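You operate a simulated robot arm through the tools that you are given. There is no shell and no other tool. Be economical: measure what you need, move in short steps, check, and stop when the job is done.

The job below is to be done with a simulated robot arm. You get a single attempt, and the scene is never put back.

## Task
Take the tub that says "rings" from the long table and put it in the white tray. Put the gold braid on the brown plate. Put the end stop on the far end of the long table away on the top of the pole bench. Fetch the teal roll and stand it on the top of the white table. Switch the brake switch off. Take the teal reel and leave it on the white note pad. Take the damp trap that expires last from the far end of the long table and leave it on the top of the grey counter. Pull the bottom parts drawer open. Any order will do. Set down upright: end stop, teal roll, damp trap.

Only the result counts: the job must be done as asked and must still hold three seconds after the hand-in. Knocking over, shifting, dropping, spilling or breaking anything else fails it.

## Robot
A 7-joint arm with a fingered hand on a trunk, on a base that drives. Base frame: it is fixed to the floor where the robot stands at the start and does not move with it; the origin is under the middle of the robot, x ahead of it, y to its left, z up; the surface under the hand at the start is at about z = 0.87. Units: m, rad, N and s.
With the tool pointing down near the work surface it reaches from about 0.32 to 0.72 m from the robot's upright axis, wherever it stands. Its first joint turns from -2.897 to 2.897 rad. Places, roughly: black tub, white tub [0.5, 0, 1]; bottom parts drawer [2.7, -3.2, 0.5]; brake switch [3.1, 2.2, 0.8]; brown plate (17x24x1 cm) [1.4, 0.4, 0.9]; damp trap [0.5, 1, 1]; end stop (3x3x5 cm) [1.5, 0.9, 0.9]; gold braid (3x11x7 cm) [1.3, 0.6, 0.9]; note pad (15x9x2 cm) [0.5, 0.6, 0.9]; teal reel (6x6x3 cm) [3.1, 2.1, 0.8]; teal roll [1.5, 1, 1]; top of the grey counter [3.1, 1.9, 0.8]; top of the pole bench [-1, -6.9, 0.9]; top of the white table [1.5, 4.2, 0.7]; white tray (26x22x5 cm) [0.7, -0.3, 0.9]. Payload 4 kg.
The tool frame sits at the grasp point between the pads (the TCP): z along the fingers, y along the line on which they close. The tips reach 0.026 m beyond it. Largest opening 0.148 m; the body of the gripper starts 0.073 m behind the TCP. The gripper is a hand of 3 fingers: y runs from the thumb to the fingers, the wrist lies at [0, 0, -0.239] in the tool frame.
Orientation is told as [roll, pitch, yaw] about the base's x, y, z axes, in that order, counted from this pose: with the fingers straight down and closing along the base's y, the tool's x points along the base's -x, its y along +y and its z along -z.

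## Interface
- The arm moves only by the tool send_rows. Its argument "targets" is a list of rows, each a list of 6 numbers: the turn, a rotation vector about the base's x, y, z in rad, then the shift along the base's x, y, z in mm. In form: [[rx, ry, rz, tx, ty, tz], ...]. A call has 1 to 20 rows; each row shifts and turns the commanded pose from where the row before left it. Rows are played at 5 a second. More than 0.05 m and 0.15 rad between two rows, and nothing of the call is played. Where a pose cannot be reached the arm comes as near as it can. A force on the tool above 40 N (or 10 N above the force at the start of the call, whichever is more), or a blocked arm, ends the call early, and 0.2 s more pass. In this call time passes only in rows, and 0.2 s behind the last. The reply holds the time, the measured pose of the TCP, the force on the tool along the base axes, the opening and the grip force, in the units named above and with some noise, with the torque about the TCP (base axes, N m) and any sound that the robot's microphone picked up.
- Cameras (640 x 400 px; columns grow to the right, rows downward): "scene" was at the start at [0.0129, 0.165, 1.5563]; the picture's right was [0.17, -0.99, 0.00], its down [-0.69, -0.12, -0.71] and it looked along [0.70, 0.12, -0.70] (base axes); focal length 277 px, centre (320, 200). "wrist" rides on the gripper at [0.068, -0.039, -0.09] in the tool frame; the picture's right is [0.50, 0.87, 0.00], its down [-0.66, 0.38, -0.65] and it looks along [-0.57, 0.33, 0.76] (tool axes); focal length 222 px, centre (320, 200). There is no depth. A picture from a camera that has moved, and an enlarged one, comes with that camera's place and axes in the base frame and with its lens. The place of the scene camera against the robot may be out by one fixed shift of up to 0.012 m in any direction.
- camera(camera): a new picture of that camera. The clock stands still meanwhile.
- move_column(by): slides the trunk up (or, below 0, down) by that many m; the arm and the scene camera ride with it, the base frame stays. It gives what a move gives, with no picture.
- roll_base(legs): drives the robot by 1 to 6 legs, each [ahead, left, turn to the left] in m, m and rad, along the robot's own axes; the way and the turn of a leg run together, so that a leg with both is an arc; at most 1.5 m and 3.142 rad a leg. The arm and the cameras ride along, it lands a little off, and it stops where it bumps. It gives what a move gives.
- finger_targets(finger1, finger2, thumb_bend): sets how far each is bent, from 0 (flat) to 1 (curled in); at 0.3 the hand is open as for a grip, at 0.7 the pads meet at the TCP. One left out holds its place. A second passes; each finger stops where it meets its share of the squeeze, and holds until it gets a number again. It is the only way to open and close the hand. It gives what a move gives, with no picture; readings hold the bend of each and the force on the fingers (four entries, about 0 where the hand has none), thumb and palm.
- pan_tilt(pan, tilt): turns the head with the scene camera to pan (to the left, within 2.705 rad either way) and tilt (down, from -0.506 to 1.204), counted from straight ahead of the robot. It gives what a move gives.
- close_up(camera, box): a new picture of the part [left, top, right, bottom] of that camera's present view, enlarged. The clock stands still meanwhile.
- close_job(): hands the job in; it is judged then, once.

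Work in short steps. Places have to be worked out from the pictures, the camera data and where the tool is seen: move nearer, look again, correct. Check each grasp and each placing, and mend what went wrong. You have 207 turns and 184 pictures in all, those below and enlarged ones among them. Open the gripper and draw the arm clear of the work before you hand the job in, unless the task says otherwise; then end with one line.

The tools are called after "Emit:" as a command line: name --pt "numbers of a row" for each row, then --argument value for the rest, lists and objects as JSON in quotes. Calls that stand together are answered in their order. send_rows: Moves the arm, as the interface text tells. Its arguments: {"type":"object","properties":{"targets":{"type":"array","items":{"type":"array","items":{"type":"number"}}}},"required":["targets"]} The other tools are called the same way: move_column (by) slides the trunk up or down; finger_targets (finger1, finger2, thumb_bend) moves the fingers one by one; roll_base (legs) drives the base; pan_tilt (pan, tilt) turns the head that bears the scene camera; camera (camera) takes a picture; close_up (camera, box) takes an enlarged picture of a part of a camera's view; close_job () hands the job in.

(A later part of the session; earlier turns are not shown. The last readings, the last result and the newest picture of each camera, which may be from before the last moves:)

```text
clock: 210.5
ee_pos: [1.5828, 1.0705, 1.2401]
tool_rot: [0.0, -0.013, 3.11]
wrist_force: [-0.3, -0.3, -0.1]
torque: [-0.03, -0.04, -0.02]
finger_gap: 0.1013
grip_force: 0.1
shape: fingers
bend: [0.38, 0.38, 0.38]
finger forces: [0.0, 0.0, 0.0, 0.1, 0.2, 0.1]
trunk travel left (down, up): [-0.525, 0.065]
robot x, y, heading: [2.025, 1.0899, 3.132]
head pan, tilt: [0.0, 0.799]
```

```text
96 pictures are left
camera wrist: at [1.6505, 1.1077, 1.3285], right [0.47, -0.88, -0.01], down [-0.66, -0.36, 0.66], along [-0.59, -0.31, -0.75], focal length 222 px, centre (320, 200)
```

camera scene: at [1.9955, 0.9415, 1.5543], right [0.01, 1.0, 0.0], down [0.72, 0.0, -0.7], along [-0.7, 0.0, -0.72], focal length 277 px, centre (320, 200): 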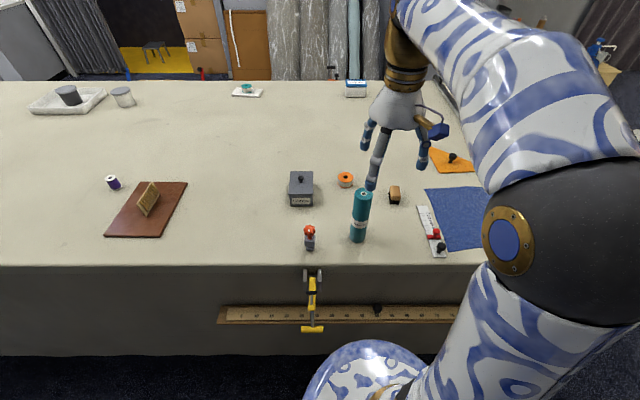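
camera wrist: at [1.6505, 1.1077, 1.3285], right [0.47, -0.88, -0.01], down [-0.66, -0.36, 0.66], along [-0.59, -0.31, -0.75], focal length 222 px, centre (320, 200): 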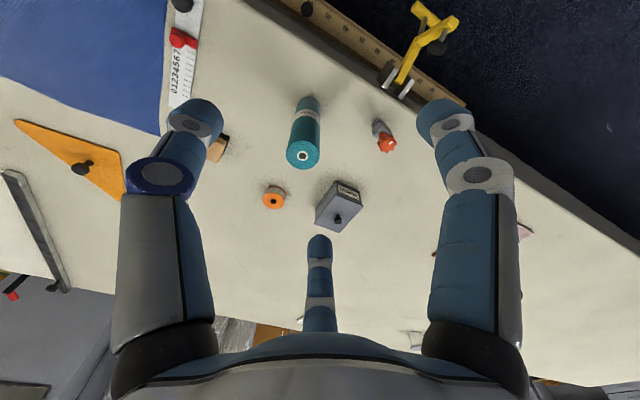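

Roll axis ≈(1.483, 1.055), top around z 1.03–1.06. I move over it at TCP z≈1.13 and check again.

Emit:
send_rows --pt "0 0 0 -33 -5 -20" --pt "0 0 0 -33 -5 -30" --pt "0 0 0 -33 -5 -35" --pt "0 0 0 0 0 -25"

Emit:
camera --camera "wrist"

Emit:
close_up --camera "scene" --box '[280, 130, 440, 260]'

```text
clock: 211.5
ee_pos: [1.4827, 1.0561, 1.1286]
tool_rot: [-0.003, -0.014, 3.111]
wrist_force: [0.3, -1.0, -0.4]
torque: [0.03, 0.02, 0.0]
finger_gap: 0.1013
grip_force: 0.0
shape: fingers
bend: [0.38, 0.38, 0.38]
finger forces: [0.0, 0.0, 0.0, 0.0, 0.1, 0.0]
trunk travel left (down, up): [-0.525, 0.065]
robot x, y, heading: [2.029, 1.0931, 3.133]
head pan, tilt: [0.0, 0.799]
```

```text
95 pictures are left
camera wrist: at [1.5515, 1.0926, 1.2174], right [0.47, -0.88, -0.01], down [-0.66, -0.36, 0.66], along [-0.59, -0.31, -0.75], focal length 222 px, centre (320, 200)
```

wrist: 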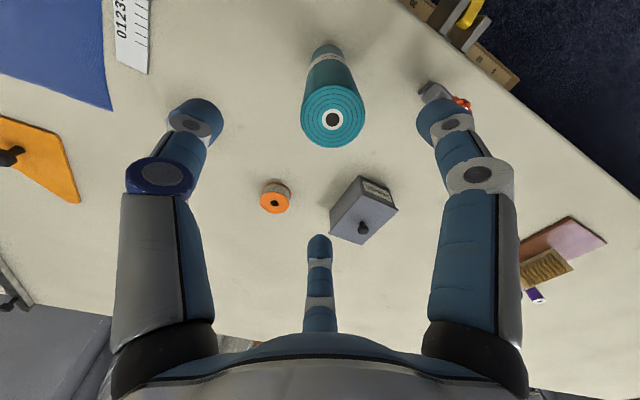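

```text
3.08 times, centred on (360, 195) of scene
camera zoom: at [1.9953, 0.9413, 1.5542], right [0.01, 1.0, 0.0], down [0.72, 0.0, -0.7], along [-0.7, 0.0, -0.72], focal length 853 px, centre (197, 215)
```

zoom: 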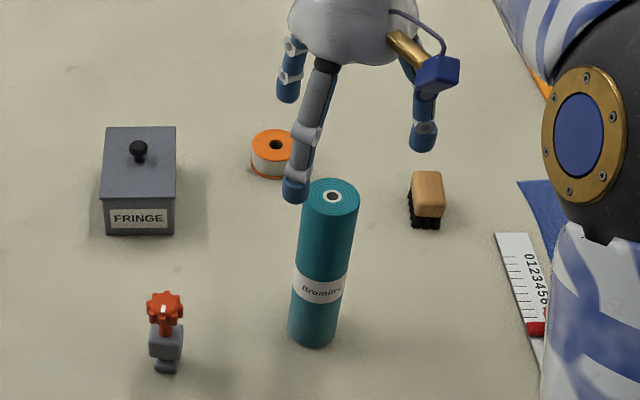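

Roll top centre ≈(1.49, 1.054, 1.049), diameter 4.8 cm. Descend to TCP z≈0.995 and grip.

Emit:
send_rows --pt "0 0 0 7 -2 -30" --pt "0 0 0 0 0 -35" --pt "0 0 0 0 0 -35" --pt "0 0 0 0 0 -34"

Emit:
finger_targets --finger1 0.54 --finger2 0.54 --thumb_bend 0.54

Emit:
finger_targets --finger1 0.75 --finger2 0.75 --thumb_bend 0.75

Emit:
camera --camera "wrist"

```text
clock: 212.5
ee_pos: [1.4902, 1.0546, 0.9942]
tool_rot: [0.001, -0.014, 3.108]
wrist_force: [0.7, 0.1, 0.6]
torque: [0.03, 0.03, 0.0]
finger_gap: 0.1014
grip_force: 0.1
shape: fingers
bend: [0.38, 0.38, 0.38]
finger forces: [0.0, 0.1, 0.1, 0.1, 0.0, 0.0]
trunk travel left (down, up): [-0.525, 0.065]
robot x, y, heading: [2.0268, 1.0902, 3.137]
head pan, tilt: [0.0, 0.799]
```

```text
clock: 213.5
ee_pos: [1.492, 1.0541, 0.9956]
tool_rot: [0.0, -0.015, 3.111]
wrist_force: [-0.4, -0.9, -0.5]
torque: [0.01, 0.01, -0.01]
finger_gap: 0.0496
grip_force: 0.1
shape: fingers
bend: [0.54, 0.54, 0.54]
finger forces: [0.0, 0.0, 0.1, 0.0, 0.0, 0.0]
trunk travel left (down, up): [-0.525, 0.065]
robot x, y, heading: [2.023, 1.0931, 3.13]
head pan, tilt: [0.0, 0.799]
```

```text
clock: 214.5
ee_pos: [1.4894, 1.054, 0.9946]
tool_rot: [0.0, -0.014, 3.111]
wrist_force: [-0.3, -0.2, 0.8]
torque: [0.03, 0.0, -0.01]
finger_gap: 0.0364
grip_force: 18.1
shape: fingers
bend: [0.56, 0.59, 0.64]
finger forces: [10.2, 10.5, 0.0, 0.1, 16.0, 0.0]
trunk travel left (down, up): [-0.525, 0.065]
robot x, y, heading: [2.0238, 1.0928, 3.137]
head pan, tilt: [0.0, 0.799]
```

```text
93 pictures are left
camera wrist: at [1.5591, 1.0905, 1.0837], right [0.47, -0.88, -0.01], down [-0.66, -0.36, 0.66], along [-0.59, -0.31, -0.75], focal length 222 px, centre (320, 200)
```

wrist: 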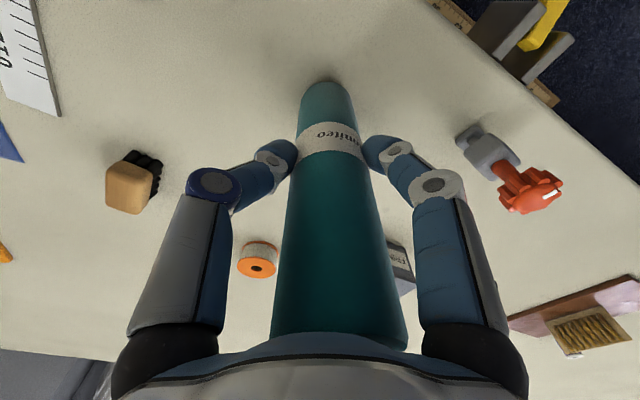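

Firm grip. Lift clear, tuck, then drive to the corridor and face the white table.

Emit:
send_rows --pt "0 0 0 0 0 30" --pt "0 0 0 0 0 45" --pt "0 0 0 0 0 45" --pt "0 0 0 0 0 45" --pt "0 0 0 20 0 40" --pt "0 0 0 40 5 20" --pt "0 0 0 40 5 0"

Emit:
roll_base --legs '[[0, -1.5, 0], [0, 0, -1.571]]'

Emit:
pan_tilt --pan 0.4 --tilt 0.6

Emit:
camera --camera "scene"

```text
clock: 216.1
ee_pos: [1.5919, 1.0641, 1.2202]
tool_rot: [-0.001, -0.014, 3.109]
wrist_force: [-0.7, 0.3, -1.5]
torque: [0.01, 0.02, 0.0]
finger_gap: 0.036
grip_force: 18.1
shape: fingers
bend: [0.56, 0.59, 0.64]
finger forces: [10.0, 10.5, 0.1, 0.0, 15.9, 0.1]
trunk travel left (down, up): [-0.525, 0.065]
robot x, y, heading: [2.0232, 1.0898, 3.136]
head pan, tilt: [0.0, 0.799]
```

```text
clock: 227.3
ee_pos: [2.0188, 3.0227, 1.2223]
tool_rot: [-0.002, -0.014, 1.527]
wrist_force: [-0.3, 0.7, -2.3]
torque: [-0.02, -0.02, 0.04]
finger_gap: 0.0361
grip_force: 17.8
shape: fingers
bend: [0.56, 0.59, 0.64]
finger forces: [9.9, 10.3, 0.0, 0.1, 15.8, 0.1]
trunk travel left (down, up): [-0.525, 0.065]
robot x, y, heading: [2.0453, 2.5875, 1.545]
head pan, tilt: [0.0, 0.799]
```

```text
clock: 228.2
ee_pos: [2.0183, 3.0244, 1.2204]
tool_rot: [0.001, -0.015, 1.527]
wrist_force: [-0.4, -0.2, -2.3]
torque: [0.0, -0.03, -0.03]
finger_gap: 0.0361
grip_force: 17.4
shape: fingers
bend: [0.56, 0.59, 0.64]
finger forces: [9.8, 10.3, 0.1, 0.1, 15.8, 0.0]
trunk travel left (down, up): [-0.525, 0.065]
robot x, y, heading: [2.0418, 2.588, 1.556]
head pan, tilt: [0.4, 0.6]
```

```text
92 pictures are left
camera scene: at [1.85, 2.6136, 1.5711], right [0.93, 0.37, 0.0], down [0.21, -0.52, -0.82], along [-0.31, 0.77, -0.57], focal length 277 px, centre (320, 200)
```

scene: 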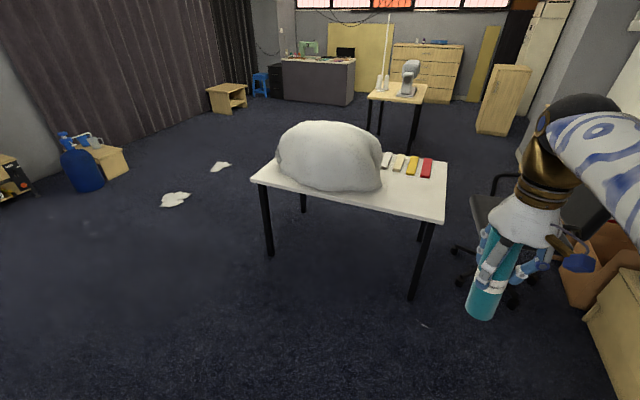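

White table: x 0.92–2.02, y 3.84–4.57, free front-right area around (1.86, 4.0). I drive to (1.87, 3.39).

Emit:
roll_base --legs '[[0, 0.17, 0.015], [0.8, 0, 0]]'

Emit:
pan_tilt --pan 0.2 --tilt 0.8

Emit:
camera --camera "scene"

```text
clock: 233.5
ee_pos: [1.8576, 3.8175, 1.2201]
tool_rot: [-0.001, -0.014, 1.53]
wrist_force: [0.0, 0.2, -1.9]
torque: [-0.02, -0.02, 0.02]
finger_gap: 0.0361
grip_force: 17.9
shape: fingers
bend: [0.56, 0.59, 0.64]
finger forces: [9.9, 10.4, 0.0, 0.0, 15.8, 0.1]
trunk travel left (down, up): [-0.525, 0.065]
robot x, y, heading: [1.8849, 3.3805, 1.554]
head pan, tilt: [0.4, 0.6]
```

```text
clock: 234.2
ee_pos: [1.8588, 3.8176, 1.2208]
tool_rot: [0.0, -0.014, 1.529]
wrist_force: [0.2, 0.3, -1.4]
torque: [0.02, 0.02, -0.01]
finger_gap: 0.0362
grip_force: 18.5
shape: fingers
bend: [0.56, 0.59, 0.64]
finger forces: [9.9, 10.4, 0.1, 0.1, 15.8, 0.0]
trunk travel left (down, up): [-0.525, 0.065]
robot x, y, heading: [1.8829, 3.3828, 1.55]
head pan, tilt: [0.201, 0.799]
```

```text
91 pictures are left
camera scene: at [1.708, 3.404, 1.5543], right [0.98, 0.18, 0.0], down [0.13, -0.7, -0.7], along [-0.13, 0.69, -0.72], focal length 277 px, centre (320, 200)
```

scene: 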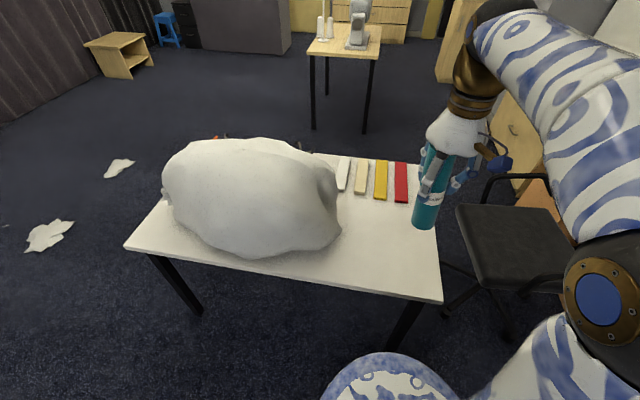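

Target (1.86, 4.0) is clear. I move over it and lower to just above expected contact (TCP ≈0.83–0.85).

Emit:
send_rows --pt "0 0 0 0 36 0" --pt "0 0 0 0 36 -20" --pt "0 0 0 0 36 -30" --pt "0 0 0 0 36 -30" --pt "0 0 0 0 36 -30" --pt "0 0 0 0 0 -45" --pt "0 0 0 0 0 -45" --pt "0 0 0 0 0 -45" --pt "0 0 0 0 0 -45" --pt "0 0 0 0 0 -40"

Emit:
camera --camera "scene"

```text
clock: 236.4
ee_pos: [1.8562, 3.9988, 0.8899]
tool_rot: [0.0, -0.016, 1.53]
wrist_force: [0.2, -0.4, -2.0]
torque: [0.02, -0.03, 0.04]
finger_gap: 0.0358
grip_force: 18.2
shape: fingers
bend: [0.56, 0.58, 0.65]
finger forces: [10.0, 10.3, 0.1, 0.1, 15.7, 0.0]
trunk travel left (down, up): [-0.525, 0.065]
robot x, y, heading: [1.8796, 3.3834, 1.551]
head pan, tilt: [0.201, 0.799]
```

```text
90 pictures are left
camera scene: at [1.708, 3.4044, 1.5542], right [0.98, 0.18, 0.0], down [0.13, -0.7, -0.7], along [-0.13, 0.68, -0.72], focal length 277 px, centre (320, 200)
```

scene: 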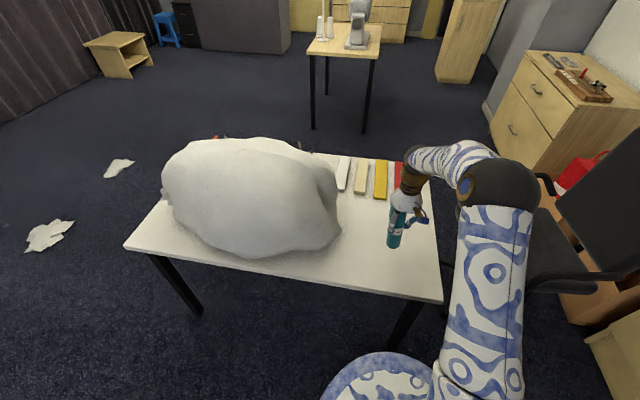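

Clear and well placed. Lower slowly to contact.

Emit:
send_rows --pt "0 0 0 0 0 -20" --pt "0 0 0 0 0 -10" --pt "0 0 0 0 0 -6" --pt "0 0 0 0 0 -5"

```text
clock: 237.4
ee_pos: [1.8572, 3.9965, 0.8499]
tool_rot: [0.0, -0.013, 1.53]
wrist_force: [-0.5, 0.2, -2.0]
torque: [-0.01, -0.03, 0.0]
finger_gap: 0.0359
grip_force: 18.1
shape: fingers
bend: [0.56, 0.58, 0.65]
finger forces: [10.0, 10.3, 0.0, 0.0, 15.6, 0.0]
trunk travel left (down, up): [-0.525, 0.065]
robot x, y, heading: [1.8831, 3.3863, 1.554]
head pan, tilt: [0.201, 0.799]
```

Emit:
send_rows --pt "0 0 0 0 0 -4" --pt "0 0 0 0 0 -4" --pt "0 0 0 0 0 -4" --pt "0 0 0 0 0 -3"

```text
clock: 238.4
ee_pos: [1.8576, 3.9976, 0.835]
tool_rot: [-0.002, -0.014, 1.529]
wrist_force: [0.2, -0.7, -3.0]
torque: [0.0, -0.03, -0.03]
finger_gap: 0.0356
grip_force: 17.8
shape: fingers
bend: [0.56, 0.58, 0.65]
finger forces: [10.0, 10.3, 0.1, 0.0, 15.7, 0.0]
trunk travel left (down, up): [-0.525, 0.065]
robot x, y, heading: [1.8851, 3.3861, 1.555]
head pan, tilt: [0.201, 0.799]
```

No contact yet; I continue in 3 mm steps and check visually.

Emit:
send_rows --pt "0 0 0 0 0 -3" --pt "0 0 0 0 0 -3" --pt "0 0 0 0 0 -3"

Emit:
close_up --camera "scene" --box '[360, 180, 460, 270]'

```text
clock: 239.2
ee_pos: [1.8574, 3.9969, 0.8258]
tool_rot: [-0.001, -0.014, 1.529]
wrist_force: [0.0, -0.9, -2.2]
torque: [0.0, 0.01, -0.01]
finger_gap: 0.036
grip_force: 17.8
shape: fingers
bend: [0.56, 0.58, 0.65]
finger forces: [10.0, 10.4, 0.0, 0.0, 15.7, 0.0]
trunk travel left (down, up): [-0.525, 0.065]
robot x, y, heading: [1.8826, 3.3815, 1.56]
head pan, tilt: [0.201, 0.799]
```

```text
4.44 times, centred on (410, 225) of scene
camera zoom: at [1.708, 3.4042, 1.5542], right [0.98, 0.18, 0.0], down [0.13, -0.7, -0.7], along [-0.13, 0.69, -0.72], focal length 1232 px, centre (-80, 89)
```

zoom: 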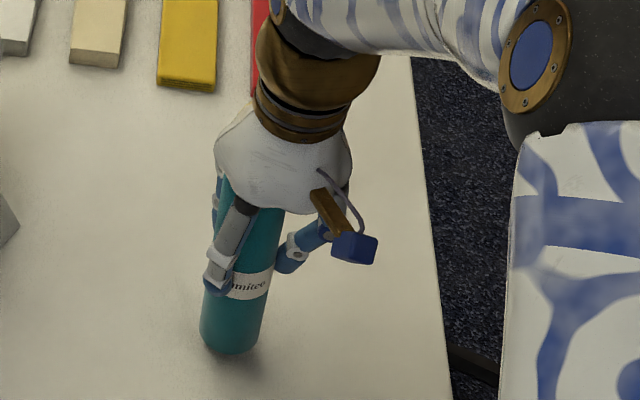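

Emit:
send_rows --pt "0 0 0 0 0 -3" --pt "0 0 0 0 0 -2" --pt "0 0 0 0 0 -2"

```text
clock: 240.0
ee_pos: [1.8581, 3.997, 0.819]
tool_rot: [0.002, -0.014, 1.528]
wrist_force: [-1.1, -0.5, -1.4]
torque: [0.0, -0.02, -0.01]
finger_gap: 0.0358
grip_force: 17.7
shape: fingers
bend: [0.56, 0.58, 0.65]
finger forces: [10.0, 10.3, 0.0, 0.0, 15.7, 0.0]
trunk travel left (down, up): [-0.525, 0.065]
robot x, y, heading: [1.8834, 3.3847, 1.551]
head pan, tilt: [0.201, 0.799]
```

Still free; keep lowering in 3 mm steps.

Emit:
send_rows --pt "0 0 0 0 0 -3" --pt "0 0 0 0 0 -3" --pt "0 0 0 0 0 -3"

Emit:
close_up --camera "scene" --box '[360, 180, 460, 270]'

```text
clock: 240.8
ee_pos: [1.8589, 3.9969, 0.812]
tool_rot: [-0.001, -0.019, 1.529]
wrist_force: [2.3, -1.5, 19.9]
torque: [-0.13, 0.06, 0.02]
finger_gap: 0.0359
grip_force: 20.8
shape: fingers
bend: [0.55, 0.59, 0.66]
finger forces: [11.8, 11.0, 0.1, 0.0, 18.8, 0.1]
trunk travel left (down, up): [-0.525, 0.065]
robot x, y, heading: [1.8812, 3.3817, 1.553]
head pan, tilt: [0.201, 0.799]
```

```text
4.44 times, centred on (410, 225) of scene
camera zoom: at [1.7083, 3.4019, 1.5547], right [0.98, 0.18, 0.0], down [0.13, -0.7, -0.7], along [-0.13, 0.69, -0.72], focal length 1232 px, centre (-80, 89)
```

zoom: 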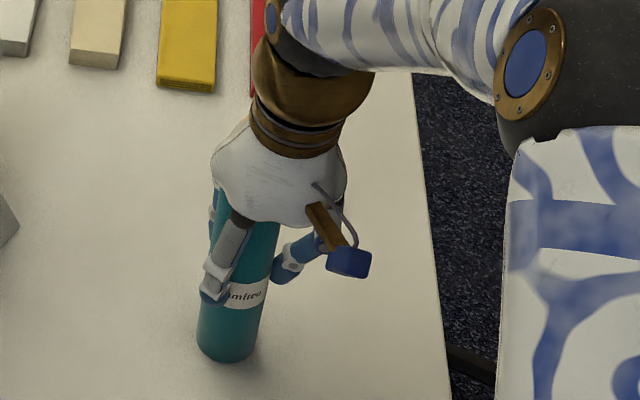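

Contact with 20 N. Ease 2 mm and open gradually, then lift straight up.

Emit:
send_rows --pt "0 0 0 0 0 2"

Emit:
finger_targets --finger1 0.52 --finger2 0.54 --thumb_bend 0.58

Emit:
finger_targets --finger1 0.35 --finger2 0.35 --thumb_bend 0.35

Emit:
send_rows --pt "0 0 0 0 0 30" --pt "0 0 0 0 0 45" --pt "0 0 0 0 0 45" --pt "0 0 0 0 0 45" --pt "0 0 0 0 0 45" --pt "0 0 0 0 -20 45" --pt "0 0 0 0 -40 30" --pt "0 0 0 0 -40 30"

Emit:
camera --camera "scene"

```text
clock: 241.2
ee_pos: [1.858, 3.9961, 0.8135]
tool_rot: [0.0, -0.016, 1.529]
wrist_force: [1.1, 0.8, 14.8]
torque: [-0.04, 0.03, 0.0]
finger_gap: 0.0357
grip_force: 20.1
shape: fingers
bend: [0.55, 0.59, 0.66]
finger forces: [11.2, 10.6, 0.0, 0.1, 18.3, 0.1]
trunk travel left (down, up): [-0.525, 0.065]
robot x, y, heading: [1.8824, 3.3824, 1.558]
head pan, tilt: [0.201, 0.799]
```

```text
clock: 242.2
ee_pos: [1.8582, 3.9972, 0.812]
tool_rot: [-0.001, -0.015, 1.53]
wrist_force: [-0.1, -0.4, 0.7]
torque: [0.01, -0.02, -0.04]
finger_gap: 0.0468
grip_force: 0.0
shape: fingers
bend: [0.52, 0.54, 0.57]
finger forces: [0.0, 0.0, 0.1, 0.0, 0.1, 0.0]
trunk travel left (down, up): [-0.525, 0.065]
robot x, y, heading: [1.8824, 3.3802, 1.555]
head pan, tilt: [0.201, 0.799]
```

```text
clock: 243.2
ee_pos: [1.859, 3.9974, 0.8117]
tool_rot: [0.001, -0.014, 1.53]
wrist_force: [0.1, -0.1, -0.8]
torque: [0.01, 0.0, -0.02]
finger_gap: 0.1107
grip_force: 0.0
shape: fingers
bend: [0.35, 0.35, 0.35]
finger forces: [0.0, 0.0, 0.0, 0.0, 0.1, 0.0]
trunk travel left (down, up): [-0.525, 0.065]
robot x, y, heading: [1.8811, 3.3827, 1.556]
head pan, tilt: [0.201, 0.799]
```

```text
clock: 245.0
ee_pos: [1.8582, 3.8953, 1.1276]
tool_rot: [0.001, -0.014, 1.531]
wrist_force: [-0.8, -0.3, 0.8]
torque: [0.0, 0.01, -0.03]
finger_gap: 0.1109
grip_force: 0.1
shape: fingers
bend: [0.35, 0.35, 0.35]
finger forces: [0.0, 0.1, 0.0, 0.0, 0.0, 0.0]
trunk travel left (down, up): [-0.525, 0.065]
robot x, y, heading: [1.8853, 3.3829, 1.552]
head pan, tilt: [0.201, 0.799]
```

```text
87 pictures are left
camera scene: at [1.7079, 3.4031, 1.5542], right [0.98, 0.18, 0.0], down [0.13, -0.7, -0.7], along [-0.13, 0.69, -0.72], focal length 277 px, centre (320, 200)
```

scene: 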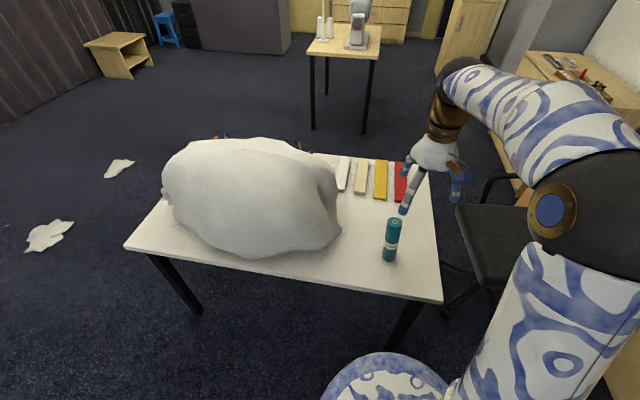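

Roll stands upright. Back to the rear aisle for the end stop.

Emit:
send_rows --pt "0 0 0 0 -30 30" --pt "0 0 0 0 -30 30" --pt "0 0 0 0 -10 30"

Emit:
roll_base --legs '[[-0.8, 0, 0], [0, -0.14, 0], [0, 0, 1.585], [0, 1.5, 0], [0, 0.13, 0]]'

Emit:
pan_tilt --pan 0.0 --tilt 0.9

Emit:
camera --camera "scene"

Emit:
camera --camera "wrist"

```text
clock: 245.8
ee_pos: [1.8585, 3.8257, 1.2166]
tool_rot: [0.0, -0.013, 1.531]
wrist_force: [0.3, -0.8, 0.5]
torque: [0.0, 0.0, -0.01]
finger_gap: 0.1111
grip_force: 0.2
shape: fingers
bend: [0.35, 0.35, 0.35]
finger forces: [0.0, 0.0, 0.1, 0.0, 0.0, 0.1]
trunk travel left (down, up): [-0.525, 0.065]
robot x, y, heading: [1.8811, 3.382, 1.555]
head pan, tilt: [0.201, 0.799]
```

```text
clock: 262.9
ee_pos: [1.5463, 0.9162, 1.2174]
tool_rot: [-0.002, -0.013, 3.101]
wrist_force: [-0.7, -1.3, -0.5]
torque: [0.01, -0.02, 0.03]
finger_gap: 0.1107
grip_force: 0.1
shape: fingers
bend: [0.35, 0.35, 0.35]
finger forces: [0.0, 0.1, 0.1, 0.0, 0.0, 0.0]
trunk travel left (down, up): [-0.525, 0.065]
robot x, y, heading: [1.9925, 0.9408, 3.127]
head pan, tilt: [0.201, 0.799]
```

```text
clock: 263.6
ee_pos: [1.5482, 0.9157, 1.2165]
tool_rot: [-0.001, -0.014, 3.1]
wrist_force: [0.6, -0.6, -0.3]
torque: [0.02, 0.02, 0.02]
finger_gap: 0.1109
grip_force: 0.1
shape: fingers
bend: [0.35, 0.35, 0.35]
finger forces: [0.0, 0.1, 0.1, 0.0, 0.0, 0.1]
trunk travel left (down, up): [-0.525, 0.065]
robot x, y, heading: [1.9891, 0.9351, 3.128]
head pan, tilt: [0.0, 0.901]
```

```text
86 pictures are left
camera scene: at [1.9665, 0.7886, 1.5463], right [0.02, 1.0, 0.0], down [0.78, -0.01, -0.62], along [-0.62, 0.01, -0.78], focal length 277 px, centre (320, 200)
```

scene: 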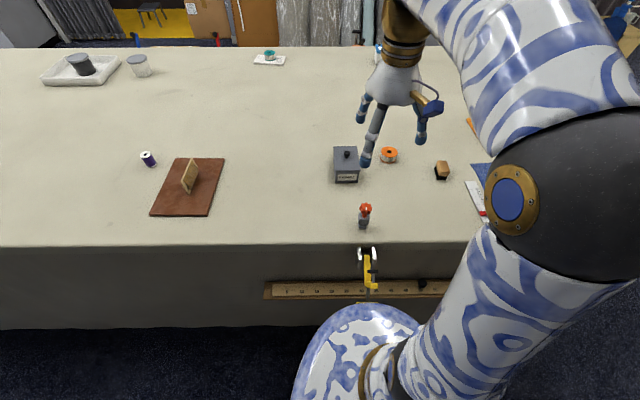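

```text
85 pictures are left
camera wrist: at [1.6171, 0.9526, 1.3056], right [0.46, -0.89, -0.01], down [-0.66, -0.35, 0.66], along [-0.59, -0.3, -0.75], focal length 222 px, centre (320, 200)
```

wrist: 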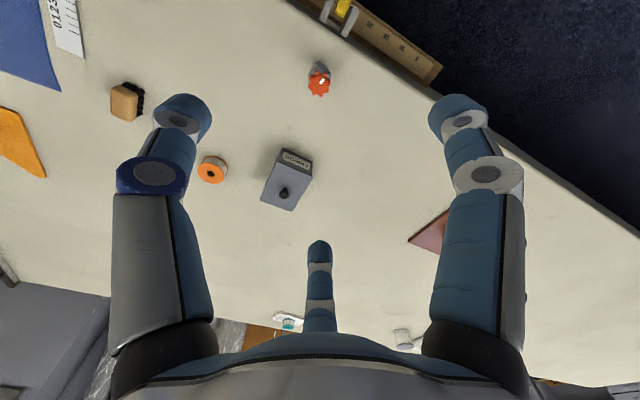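

End stop ≈(1.533, 0.917). Zoom for its exact shape, then hover above.

Emit:
send_rows --pt "0 0 0 -8 0 -40" --pt "0 0 0 -7 1 -40" --pt "0 0 0 0 0 -40" --pt "0 0 0 0 0 -20"

Emit:
camera --camera "wrist"

Emit:
close_up --camera "scene" --box '[330, 140, 420, 240]'

```text
clock: 264.6
ee_pos: [1.5328, 0.9166, 1.0761]
tool_rot: [0.0, -0.016, 3.1]
wrist_force: [0.4, -0.3, -0.2]
torque: [0.01, -0.02, -0.04]
finger_gap: 0.1114
grip_force: 0.1
shape: fingers
bend: [0.35, 0.35, 0.35]
finger forces: [0.0, 0.1, 0.0, 0.0, 0.1, 0.1]
trunk travel left (down, up): [-0.525, 0.065]
robot x, y, heading: [1.992, 0.9409, 3.128]
head pan, tilt: [0.0, 0.901]
```

```text
84 pictures are left
camera wrist: at [1.6014, 0.9534, 1.165], right [0.46, -0.89, -0.01], down [-0.66, -0.35, 0.66], along [-0.59, -0.3, -0.75], focal length 222 px, centre (320, 200)
```

wrist: 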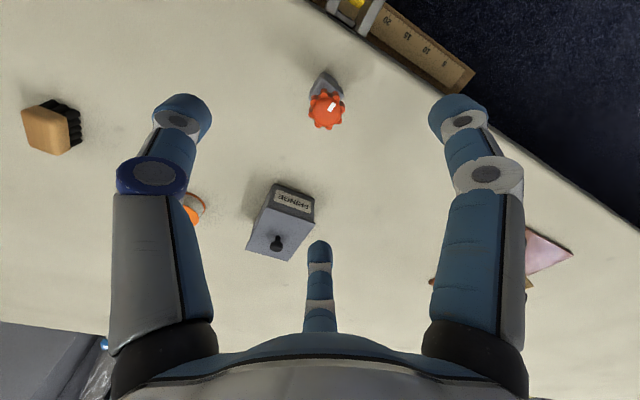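

```text
4.00 times, centred on (375, 190) of scene
camera zoom: at [1.9664, 0.7887, 1.5463], right [0.02, 1.0, 0.0], down [0.78, -0.01, -0.62], along [-0.62, 0.01, -0.78], focal length 1109 px, centre (100, 240)
```

zoom: 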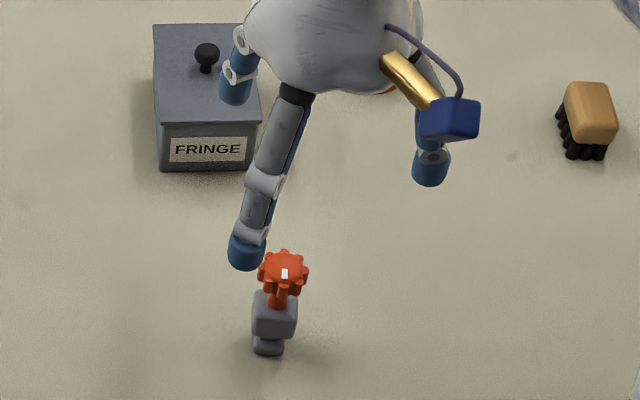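

Knob top ≈z 0.95, centre (1.534, 0.916). I'll grip at TCP z≈0.93 with fingers pre-bent for a small object.

Emit:
send_rows --pt "0 0 0 1 -1 -40" --pt "0 0 0 0 0 -40" --pt "0 0 0 0 0 -40" --pt "0 0 0 0 0 -24"

Emit:
finger_targets --finger1 0.52 --finger2 0.52 --thumb_bend 0.52

Emit:
camera --camera "wrist"

Emit:
close_up --camera "scene" --box '[330, 160, 400, 240]'

```text
clock: 265.6
ee_pos: [1.5319, 0.9171, 0.932]
tool_rot: [-0.001, -0.013, 3.098]
wrist_force: [0.8, -0.2, 0.6]
torque: [-0.03, 0.0, -0.02]
finger_gap: 0.1111
grip_force: 0.1
shape: fingers
bend: [0.35, 0.35, 0.35]
finger forces: [0.0, 0.1, 0.1, 0.1, 0.1, 0.0]
trunk travel left (down, up): [-0.525, 0.065]
robot x, y, heading: [1.9956, 0.9379, 3.129]
head pan, tilt: [0.0, 0.901]
```

```text
clock: 266.6
ee_pos: [1.5337, 0.9158, 0.9328]
tool_rot: [-0.001, -0.014, 3.1]
wrist_force: [-0.5, 0.0, -0.3]
torque: [0.02, -0.02, -0.02]
finger_gap: 0.0564
grip_force: 0.1
shape: fingers
bend: [0.52, 0.52, 0.52]
finger forces: [0.0, 0.1, 0.0, 0.0, 0.0, 0.1]
trunk travel left (down, up): [-0.525, 0.065]
robot x, y, heading: [1.9946, 0.9421, 3.128]
head pan, tilt: [0.0, 0.901]
```

```text
82 pictures are left
camera wrist: at [1.6021, 0.9529, 1.0213], right [0.46, -0.89, -0.01], down [-0.66, -0.35, 0.66], along [-0.59, -0.3, -0.75], focal length 222 px, centre (320, 200)
```

wrist: 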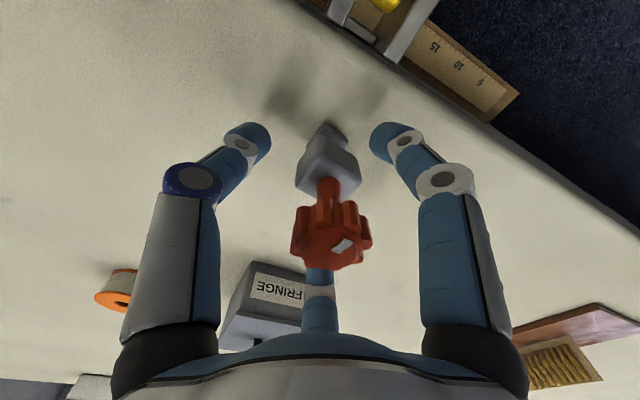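

```text
5.00 times, centred on (365, 200) of scene
camera zoom: at [1.9665, 0.7887, 1.5463], right [0.02, 1.0, 0.0], down [0.78, -0.01, -0.62], along [-0.62, 0.01, -0.78], focal length 1386 px, centre (95, 200)
```

zoom: 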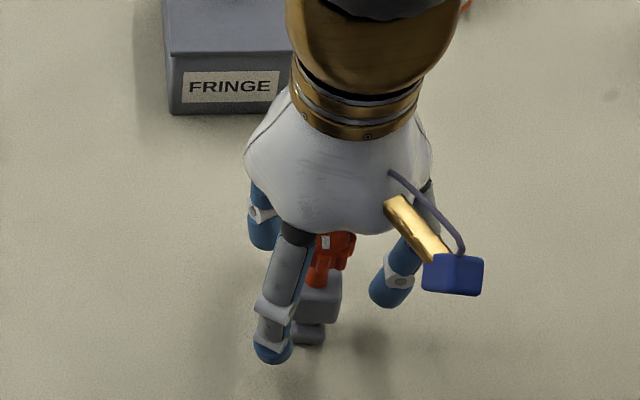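

Block sits between the fingertips. Close in two steps.

Emit:
finger_targets --finger1 0.62 --finger2 0.62 --thumb_bend 0.62

Emit:
finger_targets --finger1 0.75 --finger2 0.75 --thumb_bend 0.75

Emit:
camera --camera "wrist"

```text
clock: 267.6
ee_pos: [1.532, 0.9161, 0.9326]
tool_rot: [0.0, -0.014, 3.099]
wrist_force: [-0.1, 0.2, 0.4]
torque: [0.01, 0.0, 0.01]
finger_gap: 0.0261
grip_force: 1.0
shape: fingers
bend: [0.61, 0.61, 0.62]
finger forces: [0.8, 0.5, 0.0, 0.1, 0.6, 0.1]
trunk travel left (down, up): [-0.525, 0.065]
robot x, y, heading: [1.9908, 0.9374, 3.129]
head pan, tilt: [0.0, 0.901]
```

```text
clock: 268.6
ee_pos: [1.5336, 0.9161, 0.9314]
tool_rot: [0.0, -0.015, 3.099]
wrist_force: [0.0, -0.1, 0.0]
torque: [0.0, -0.02, 0.02]
finger_gap: 0.0166
grip_force: 13.1
shape: fingers
bend: [0.61, 0.64, 0.67]
finger forces: [8.3, 7.1, 0.0, 0.0, 9.6, 0.0]
trunk travel left (down, up): [-0.525, 0.065]
robot x, y, heading: [1.9939, 0.9401, 3.125]
head pan, tilt: [0.0, 0.901]
```

```text
80 pictures are left
camera wrist: at [1.6021, 0.9529, 1.0213], right [0.46, -0.89, -0.01], down [-0.66, -0.35, 0.66], along [-0.59, -0.3, -0.75], focal length 222 px, centre (320, 200)
```

wrist: 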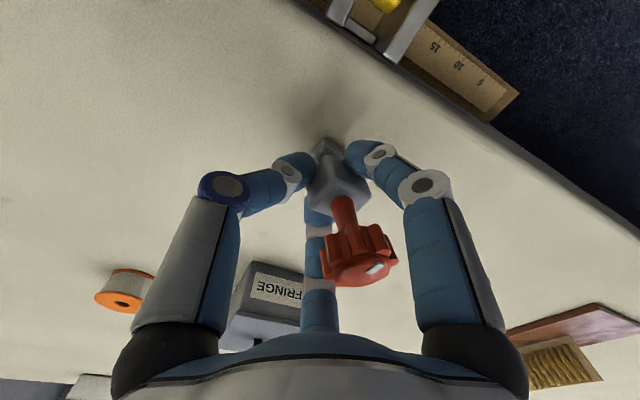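

Gripped with ~8–10 N each. Lift and inspect from the scene camera.

Emit:
send_rows --pt "0 0 0 0 0 20" --pt "0 0 0 0 0 40" --pt "0 0 0 0 0 40" --pt "0 0 0 0 0 40"

Emit:
close_up --camera "scene" --box '[330, 120, 430, 200]'

Emit:
camera --camera "wrist"

```text
clock: 269.6
ee_pos: [1.5331, 0.9158, 1.0728]
tool_rot: [-0.001, -0.014, 3.099]
wrist_force: [0.6, 0.3, 0.4]
torque: [-0.04, 0.01, -0.01]
finger_gap: 0.0163
grip_force: 12.3
shape: fingers
bend: [0.61, 0.64, 0.68]
finger forces: [8.2, 6.8, 0.0, 0.0, 9.2, 0.0]
trunk travel left (down, up): [-0.525, 0.065]
robot x, y, heading: [1.9922, 0.9415, 3.124]
head pan, tilt: [0.0, 0.901]
```

```text
5.00 times, centred on (380, 160) of scene
camera zoom: at [1.9666, 0.7886, 1.5463], right [0.02, 1.0, 0.0], down [0.78, -0.01, -0.62], along [-0.62, 0.01, -0.78], focal length 1386 px, centre (20, 400)
```

zoom: 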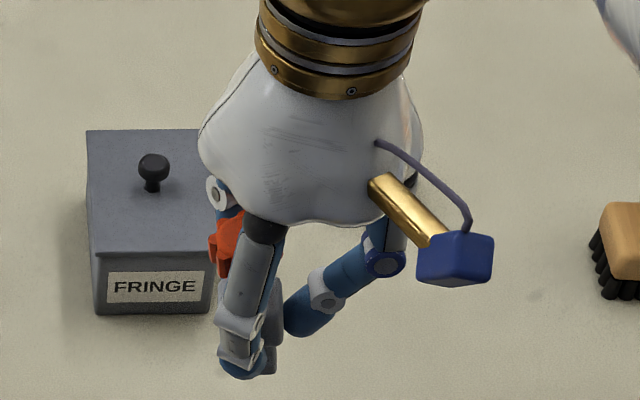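

```text
78 pictures are left
camera wrist: at [1.6037, 0.9529, 1.1622], right [0.46, -0.89, -0.01], down [-0.66, -0.35, 0.66], along [-0.59, -0.3, -0.75], focal length 222 px, centre (320, 200)
```

wrist: 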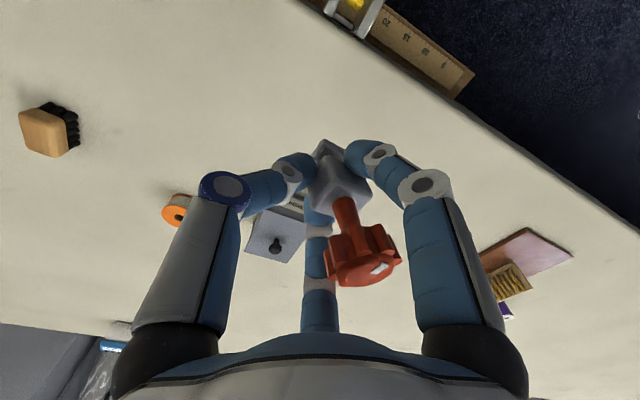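

Triangulating foot and knob shows the stop leaning 0.30 rad about x and −0.1 about y in the grip. I counter-rotate the hand to make it vertical and verify.

Emit:
send_rows --pt "-0.13 0.04 0 0 0 20" --pt "-0.13 0.04 0 0 0 20" --pt "-0.05 0.02 0 0 0 0"

Emit:
pan_tilt --pan -0.15 --tilt 0.6

Emit:
camera --camera "scene"

Emit:
camera --camera "wrist"

```text
clock: 270.4
ee_pos: [1.5334, 0.9171, 1.1142]
tool_rot: [0.316, -0.097, 3.083]
wrist_force: [-0.2, -0.7, -0.4]
torque: [0.01, -0.04, 0.03]
finger_gap: 0.0164
grip_force: 12.1
shape: fingers
bend: [0.61, 0.64, 0.68]
finger forces: [8.0, 6.8, 0.1, 0.0, 9.3, 0.0]
trunk travel left (down, up): [-0.525, 0.065]
robot x, y, heading: [1.9926, 0.9377, 3.121]
head pan, tilt: [0.0, 0.901]
```

```text
clock: 271.2
ee_pos: [1.5339, 0.9157, 1.1126]
tool_rot: [0.314, -0.097, 3.083]
wrist_force: [-0.2, 0.7, -0.5]
torque: [0.01, 0.0, 0.01]
finger_gap: 0.0164
grip_force: 12.3
shape: fingers
bend: [0.61, 0.64, 0.68]
finger forces: [8.1, 6.9, 0.1, 0.0, 9.3, 0.0]
trunk travel left (down, up): [-0.525, 0.065]
robot x, y, heading: [1.9902, 0.9381, 3.125]
head pan, tilt: [-0.15, 0.6]
```

```text
77 pictures are left
camera scene: at [1.9548, 0.8021, 1.571], right [0.17, 0.99, 0.0], down [0.56, -0.09, -0.82], along [-0.81, 0.14, -0.57], focal length 277 px, centre (320, 200)
```

scene: 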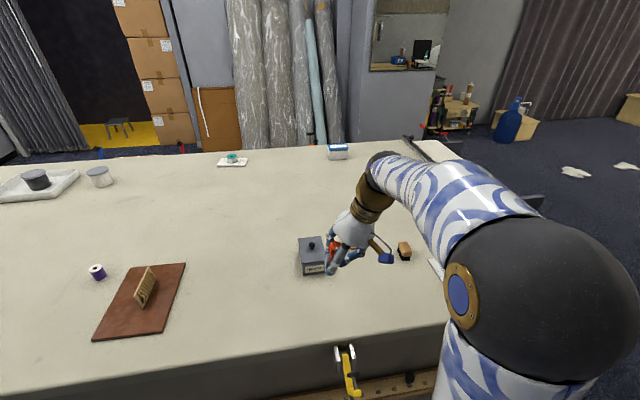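

```text
76 pictures are left
camera wrist: at [1.6108, 0.9772, 1.1795], right [0.47, -0.85, 0.22], down [-0.59, -0.12, 0.8], along [-0.66, -0.51, -0.56], focal length 222 px, centre (320, 200)
```

wrist: 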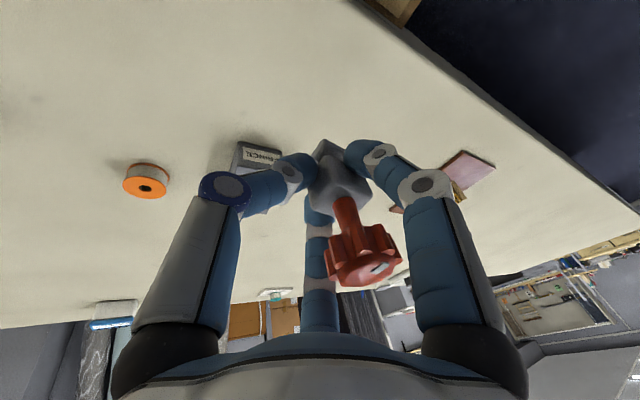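

Emit:
close_up --camera "scene" --box '[300, 210, 400, 290]'

```text
5.00 times, centred on (350, 250) of scene
camera zoom: at [1.9548, 0.8021, 1.571], right [0.17, 0.99, 0.0], down [0.56, -0.09, -0.82], along [-0.81, 0.14, -0.57], focal length 1386 px, centre (170, -50)
```

zoom: 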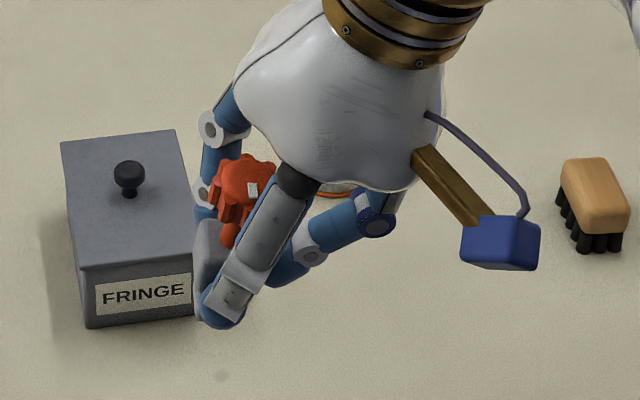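

The first estimate was spoiled by occlusion; redone with the knob's true width, the lean was only −0.14 (y) and +0.055 (x). I correct back accordingly and view again.

Emit:
send_rows --pt "0.085 -0.078 0 0 0 0" --pt "0.085 -0.078 0 0 0 0"

Emit:
close_up --camera "scene" --box '[300, 210, 400, 290]'

Emit:
close_up --camera "wrist" --box '[230, 100, 430, 300]'

```text
clock: 271.8
ee_pos: [1.5333, 0.917, 1.1137]
tool_rot: [0.134, 0.047, 3.085]
wrist_force: [0.1, -0.2, -0.5]
torque: [0.0, 0.02, -0.03]
finger_gap: 0.0162
grip_force: 12.2
shape: fingers
bend: [0.61, 0.64, 0.68]
finger forces: [7.9, 6.9, 0.1, 0.0, 9.1, 0.0]
trunk travel left (down, up): [-0.525, 0.065]
robot x, y, heading: [1.9921, 0.9416, 3.127]
head pan, tilt: [-0.15, 0.6]
```

```text
5.00 times, centred on (350, 250) of scene
camera zoom: at [1.9544, 0.8019, 1.5711], right [0.17, 0.99, 0.0], down [0.56, -0.09, -0.82], along [-0.81, 0.14, -0.57], focal length 1386 px, centre (170, -50)
```

zoom: 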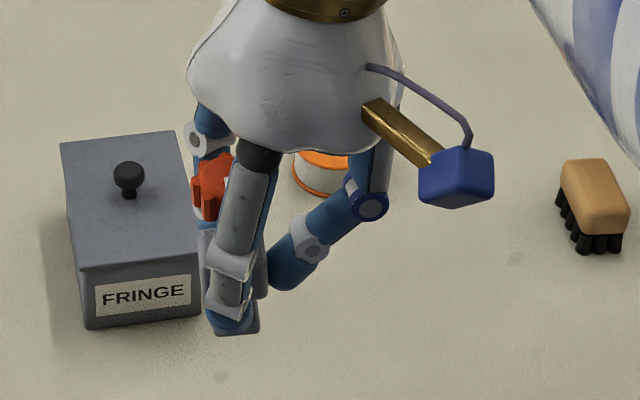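

```text
2.00 times, centred on (330, 200) of wrist
camera zoom: at [1.5984, 0.9636, 1.1998], right [0.45, -0.88, 0.14], down [-0.7, -0.25, 0.67], along [-0.55, -0.4, -0.73], focal length 444 px, centre (300, 200)
```

zoom: 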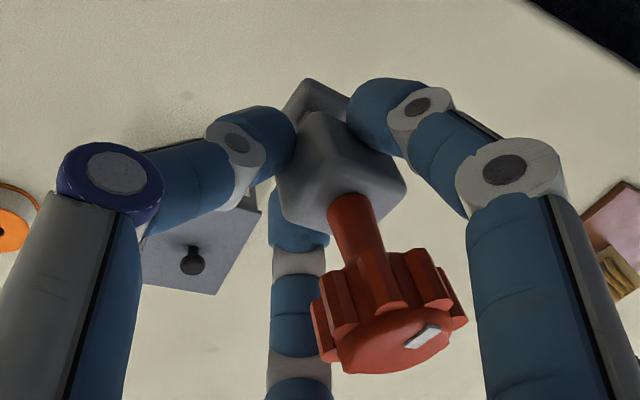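

The stop now appears vertical in both views. I tuck the arm, back off from the clamp, turn to face along the aisle (−y) and look ahead.

Emit:
send_rows --pt "0 0 0 0 0 40" --pt "0 0 0 20 0 40"

Emit:
roll_base --legs '[[-0.12, 0, 0], [0, 0, 1.571]]'

Emit:
pan_tilt --pan 0.1 --tilt 0.35

Emit:
camera --camera "scene"

```text
clock: 272.4
ee_pos: [1.5551, 0.9168, 1.1939]
tool_rot: [0.135, 0.048, 3.085]
wrist_force: [1.0, 0.4, -0.2]
torque: [0.02, -0.01, -0.01]
finger_gap: 0.0158
grip_force: 12.2
shape: fingers
bend: [0.61, 0.64, 0.68]
finger forces: [8.0, 7.0, 0.0, 0.0, 9.0, 0.1]
trunk travel left (down, up): [-0.525, 0.065]
robot x, y, heading: [1.9932, 0.9399, 3.126]
head pan, tilt: [-0.15, 0.6]
```

```text
clock: 277.4
ee_pos: [2.135, 0.4988, 1.1938]
tool_rot: [0.136, 0.048, -1.628]
wrist_force: [0.7, -0.5, -0.3]
torque: [0.02, 0.02, 0.01]
finger_gap: 0.0158
grip_force: 11.9
shape: fingers
bend: [0.61, 0.64, 0.68]
finger forces: [7.2, 6.7, 0.0, 0.0, 8.9, 0.0]
trunk travel left (down, up): [-0.525, 0.065]
robot x, y, heading: [2.1133, 0.9349, -1.583]
head pan, tilt: [-0.15, 0.6]
```

```text
clock: 278.2
ee_pos: [2.1345, 0.501, 1.1935]
tool_rot: [0.136, 0.047, -1.627]
wrist_force: [-0.3, 0.4, -1.3]
torque: [0.0, -0.03, 0.02]
finger_gap: 0.0157
grip_force: 11.7
shape: fingers
bend: [0.61, 0.64, 0.68]
finger forces: [7.3, 6.7, 0.0, 0.0, 8.9, 0.0]
trunk travel left (down, up): [-0.525, 0.065]
robot x, y, heading: [2.1112, 0.9386, -1.588]
head pan, tilt: [0.099, 0.351]
```

```text
72 pictures are left
camera scene: at [2.2646, 0.902, 1.5938], right [-1.0, -0.08, 0.0], down [-0.03, 0.34, -0.94], along [0.08, -0.94, -0.34], focal length 277 px, centre (320, 200)
```

scene: 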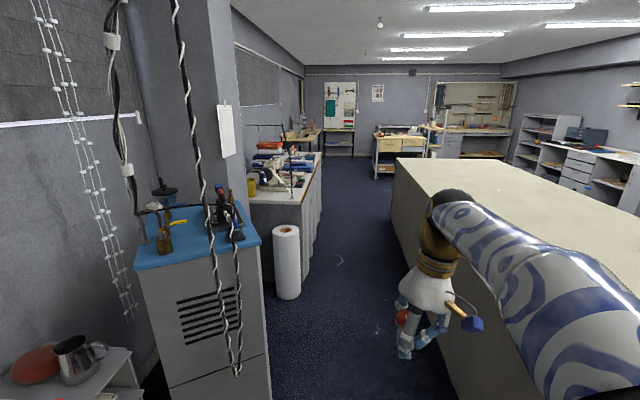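

The aisle (x 1.6–2.5) is open. I drive 3.3 m along it and look again.

Emit:
roll_base --legs '[[1.5, 0, 0.01], [1.5, 0, 0], [0.3, 0, 0]]'

Emit:
pan_tilt --pan 0.0 --tilt 0.35

Emit:
camera --camera "scene"

Emit:
pan_tilt --pan 1.2 --tilt 0.6

Emit:
camera --camera "scene"

```text
clock: 294.3
ee_pos: [2.1549, -2.7981, 1.1933]
tool_rot: [0.136, 0.05, -1.6]
wrist_force: [0.8, 0.5, -0.3]
torque: [0.03, 0.01, 0.02]
finger_gap: 0.0156
grip_force: 11.3
shape: fingers
bend: [0.61, 0.64, 0.68]
finger forces: [7.4, 6.7, 0.0, 0.0, 8.8, 0.1]
trunk travel left (down, up): [-0.525, 0.065]
robot x, y, heading: [2.1184, -2.3635, -1.554]
head pan, tilt: [0.099, 0.351]
```

```text
clock: 295.0
ee_pos: [2.1541, -2.7988, 1.1932]
tool_rot: [0.136, 0.05, -1.599]
wrist_force: [-0.2, 0.9, -0.6]
torque: [-0.01, 0.0, -0.01]
finger_gap: 0.0155
grip_force: 11.3
shape: fingers
bend: [0.61, 0.64, 0.68]
finger forces: [7.4, 6.7, 0.0, 0.1, 8.8, 0.1]
trunk travel left (down, up): [-0.525, 0.065]
robot x, y, heading: [2.1205, -2.3611, -1.557]
head pan, tilt: [0.0, 0.351]
```

```text
71 pictures are left
camera scene: at [2.2636, -2.3928, 1.5939], right [-1.0, -0.01, 0.0], down [0.0, 0.34, -0.94], along [0.01, -0.94, -0.34], focal length 277 px, centre (320, 200)
```

scene: 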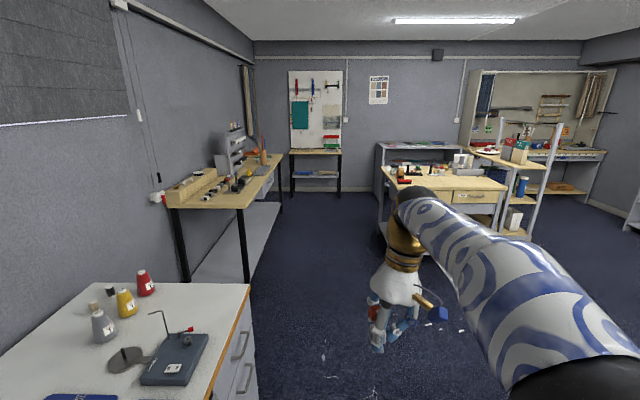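

```text
clock: 296.4
ee_pos: [2.1542, -2.7984, 1.1933]
tool_rot: [0.137, 0.046, -1.598]
wrist_force: [-0.8, 0.5, -0.9]
torque: [0.01, 0.0, 0.0]
finger_gap: 0.0158
grip_force: 11.4
shape: fingers
bend: [0.61, 0.64, 0.68]
finger forces: [7.4, 6.7, 0.1, 0.1, 8.8, 0.0]
trunk travel left (down, up): [-0.525, 0.065]
robot x, y, heading: [2.1203, -2.3618, -1.561]
head pan, tilt: [1.201, 0.6]
```

```text
70 pictures are left
camera scene: at [2.3453, -2.3308, 1.5711], right [-0.35, -0.94, 0.0], down [-0.53, 0.2, -0.83], along [0.77, -0.29, -0.56], focal length 277 px, centre (320, 200)
```

scene: 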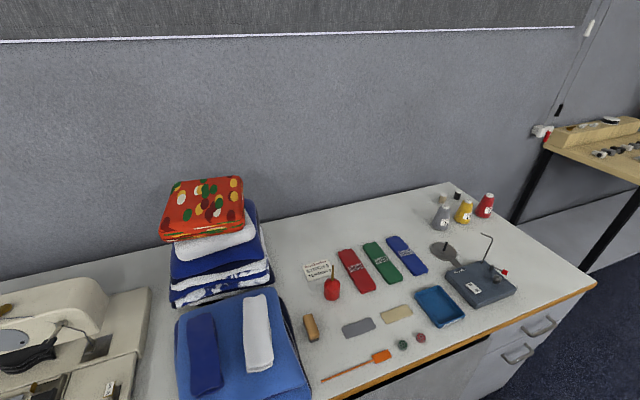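

The pole bench lies at the back right behind another workbench. I drive south then west to about (−1.2, −3.7) and look.

Emit:
roll_base --legs '[[1.3, 0, 0], [0, -1.5, 0], [0, -1.5, 0], [0, -0.3, 0]]'

Emit:
pan_tilt --pan 0.2 --tilt 0.4

Emit:
camera --camera "scene"

```text
clock: 318.2
ee_pos: [-1.0169, -4.1097, 1.1927]
tool_rot: [0.134, 0.047, -1.618]
wrist_force: [0.0, 0.2, -0.6]
torque: [0.01, -0.01, 0.01]
finger_gap: 0.0156
grip_force: 11.7
shape: fingers
bend: [0.61, 0.64, 0.68]
finger forces: [7.5, 7.0, 0.0, 0.1, 9.0, 0.1]
trunk travel left (down, up): [-0.525, 0.065]
robot x, y, heading: [-1.0444, -3.6701, -1.573]
head pan, tilt: [1.201, 0.6]
stopped in leg 4: the robot was blocked; the commanded pose is now the measured one
```

```text
clock: 319.5
ee_pos: [-1.0174, -4.1093, 1.1934]
tool_rot: [0.133, 0.046, -1.617]
wrist_force: [0.3, 0.2, -0.4]
torque: [-0.02, 0.01, 0.01]
finger_gap: 0.0157
grip_force: 11.5
shape: fingers
bend: [0.61, 0.64, 0.68]
finger forces: [7.5, 7.0, 0.0, 0.1, 8.9, 0.0]
trunk travel left (down, up): [-0.525, 0.065]
robot x, y, heading: [-1.0447, -3.671, -1.577]
head pan, tilt: [0.201, 0.4]
```

```text
69 pictures are left
camera scene: at [-0.8817, -3.703, 1.5893], right [-0.98, -0.2, 0.0], down [-0.08, 0.38, -0.92], along [0.18, -0.9, -0.39], focal length 277 px, centre (320, 200)
```

scene: 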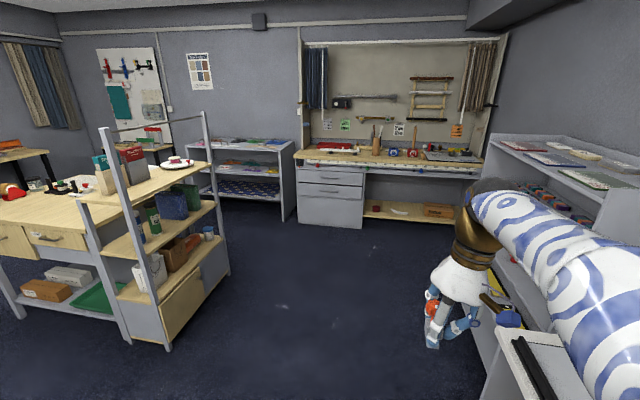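

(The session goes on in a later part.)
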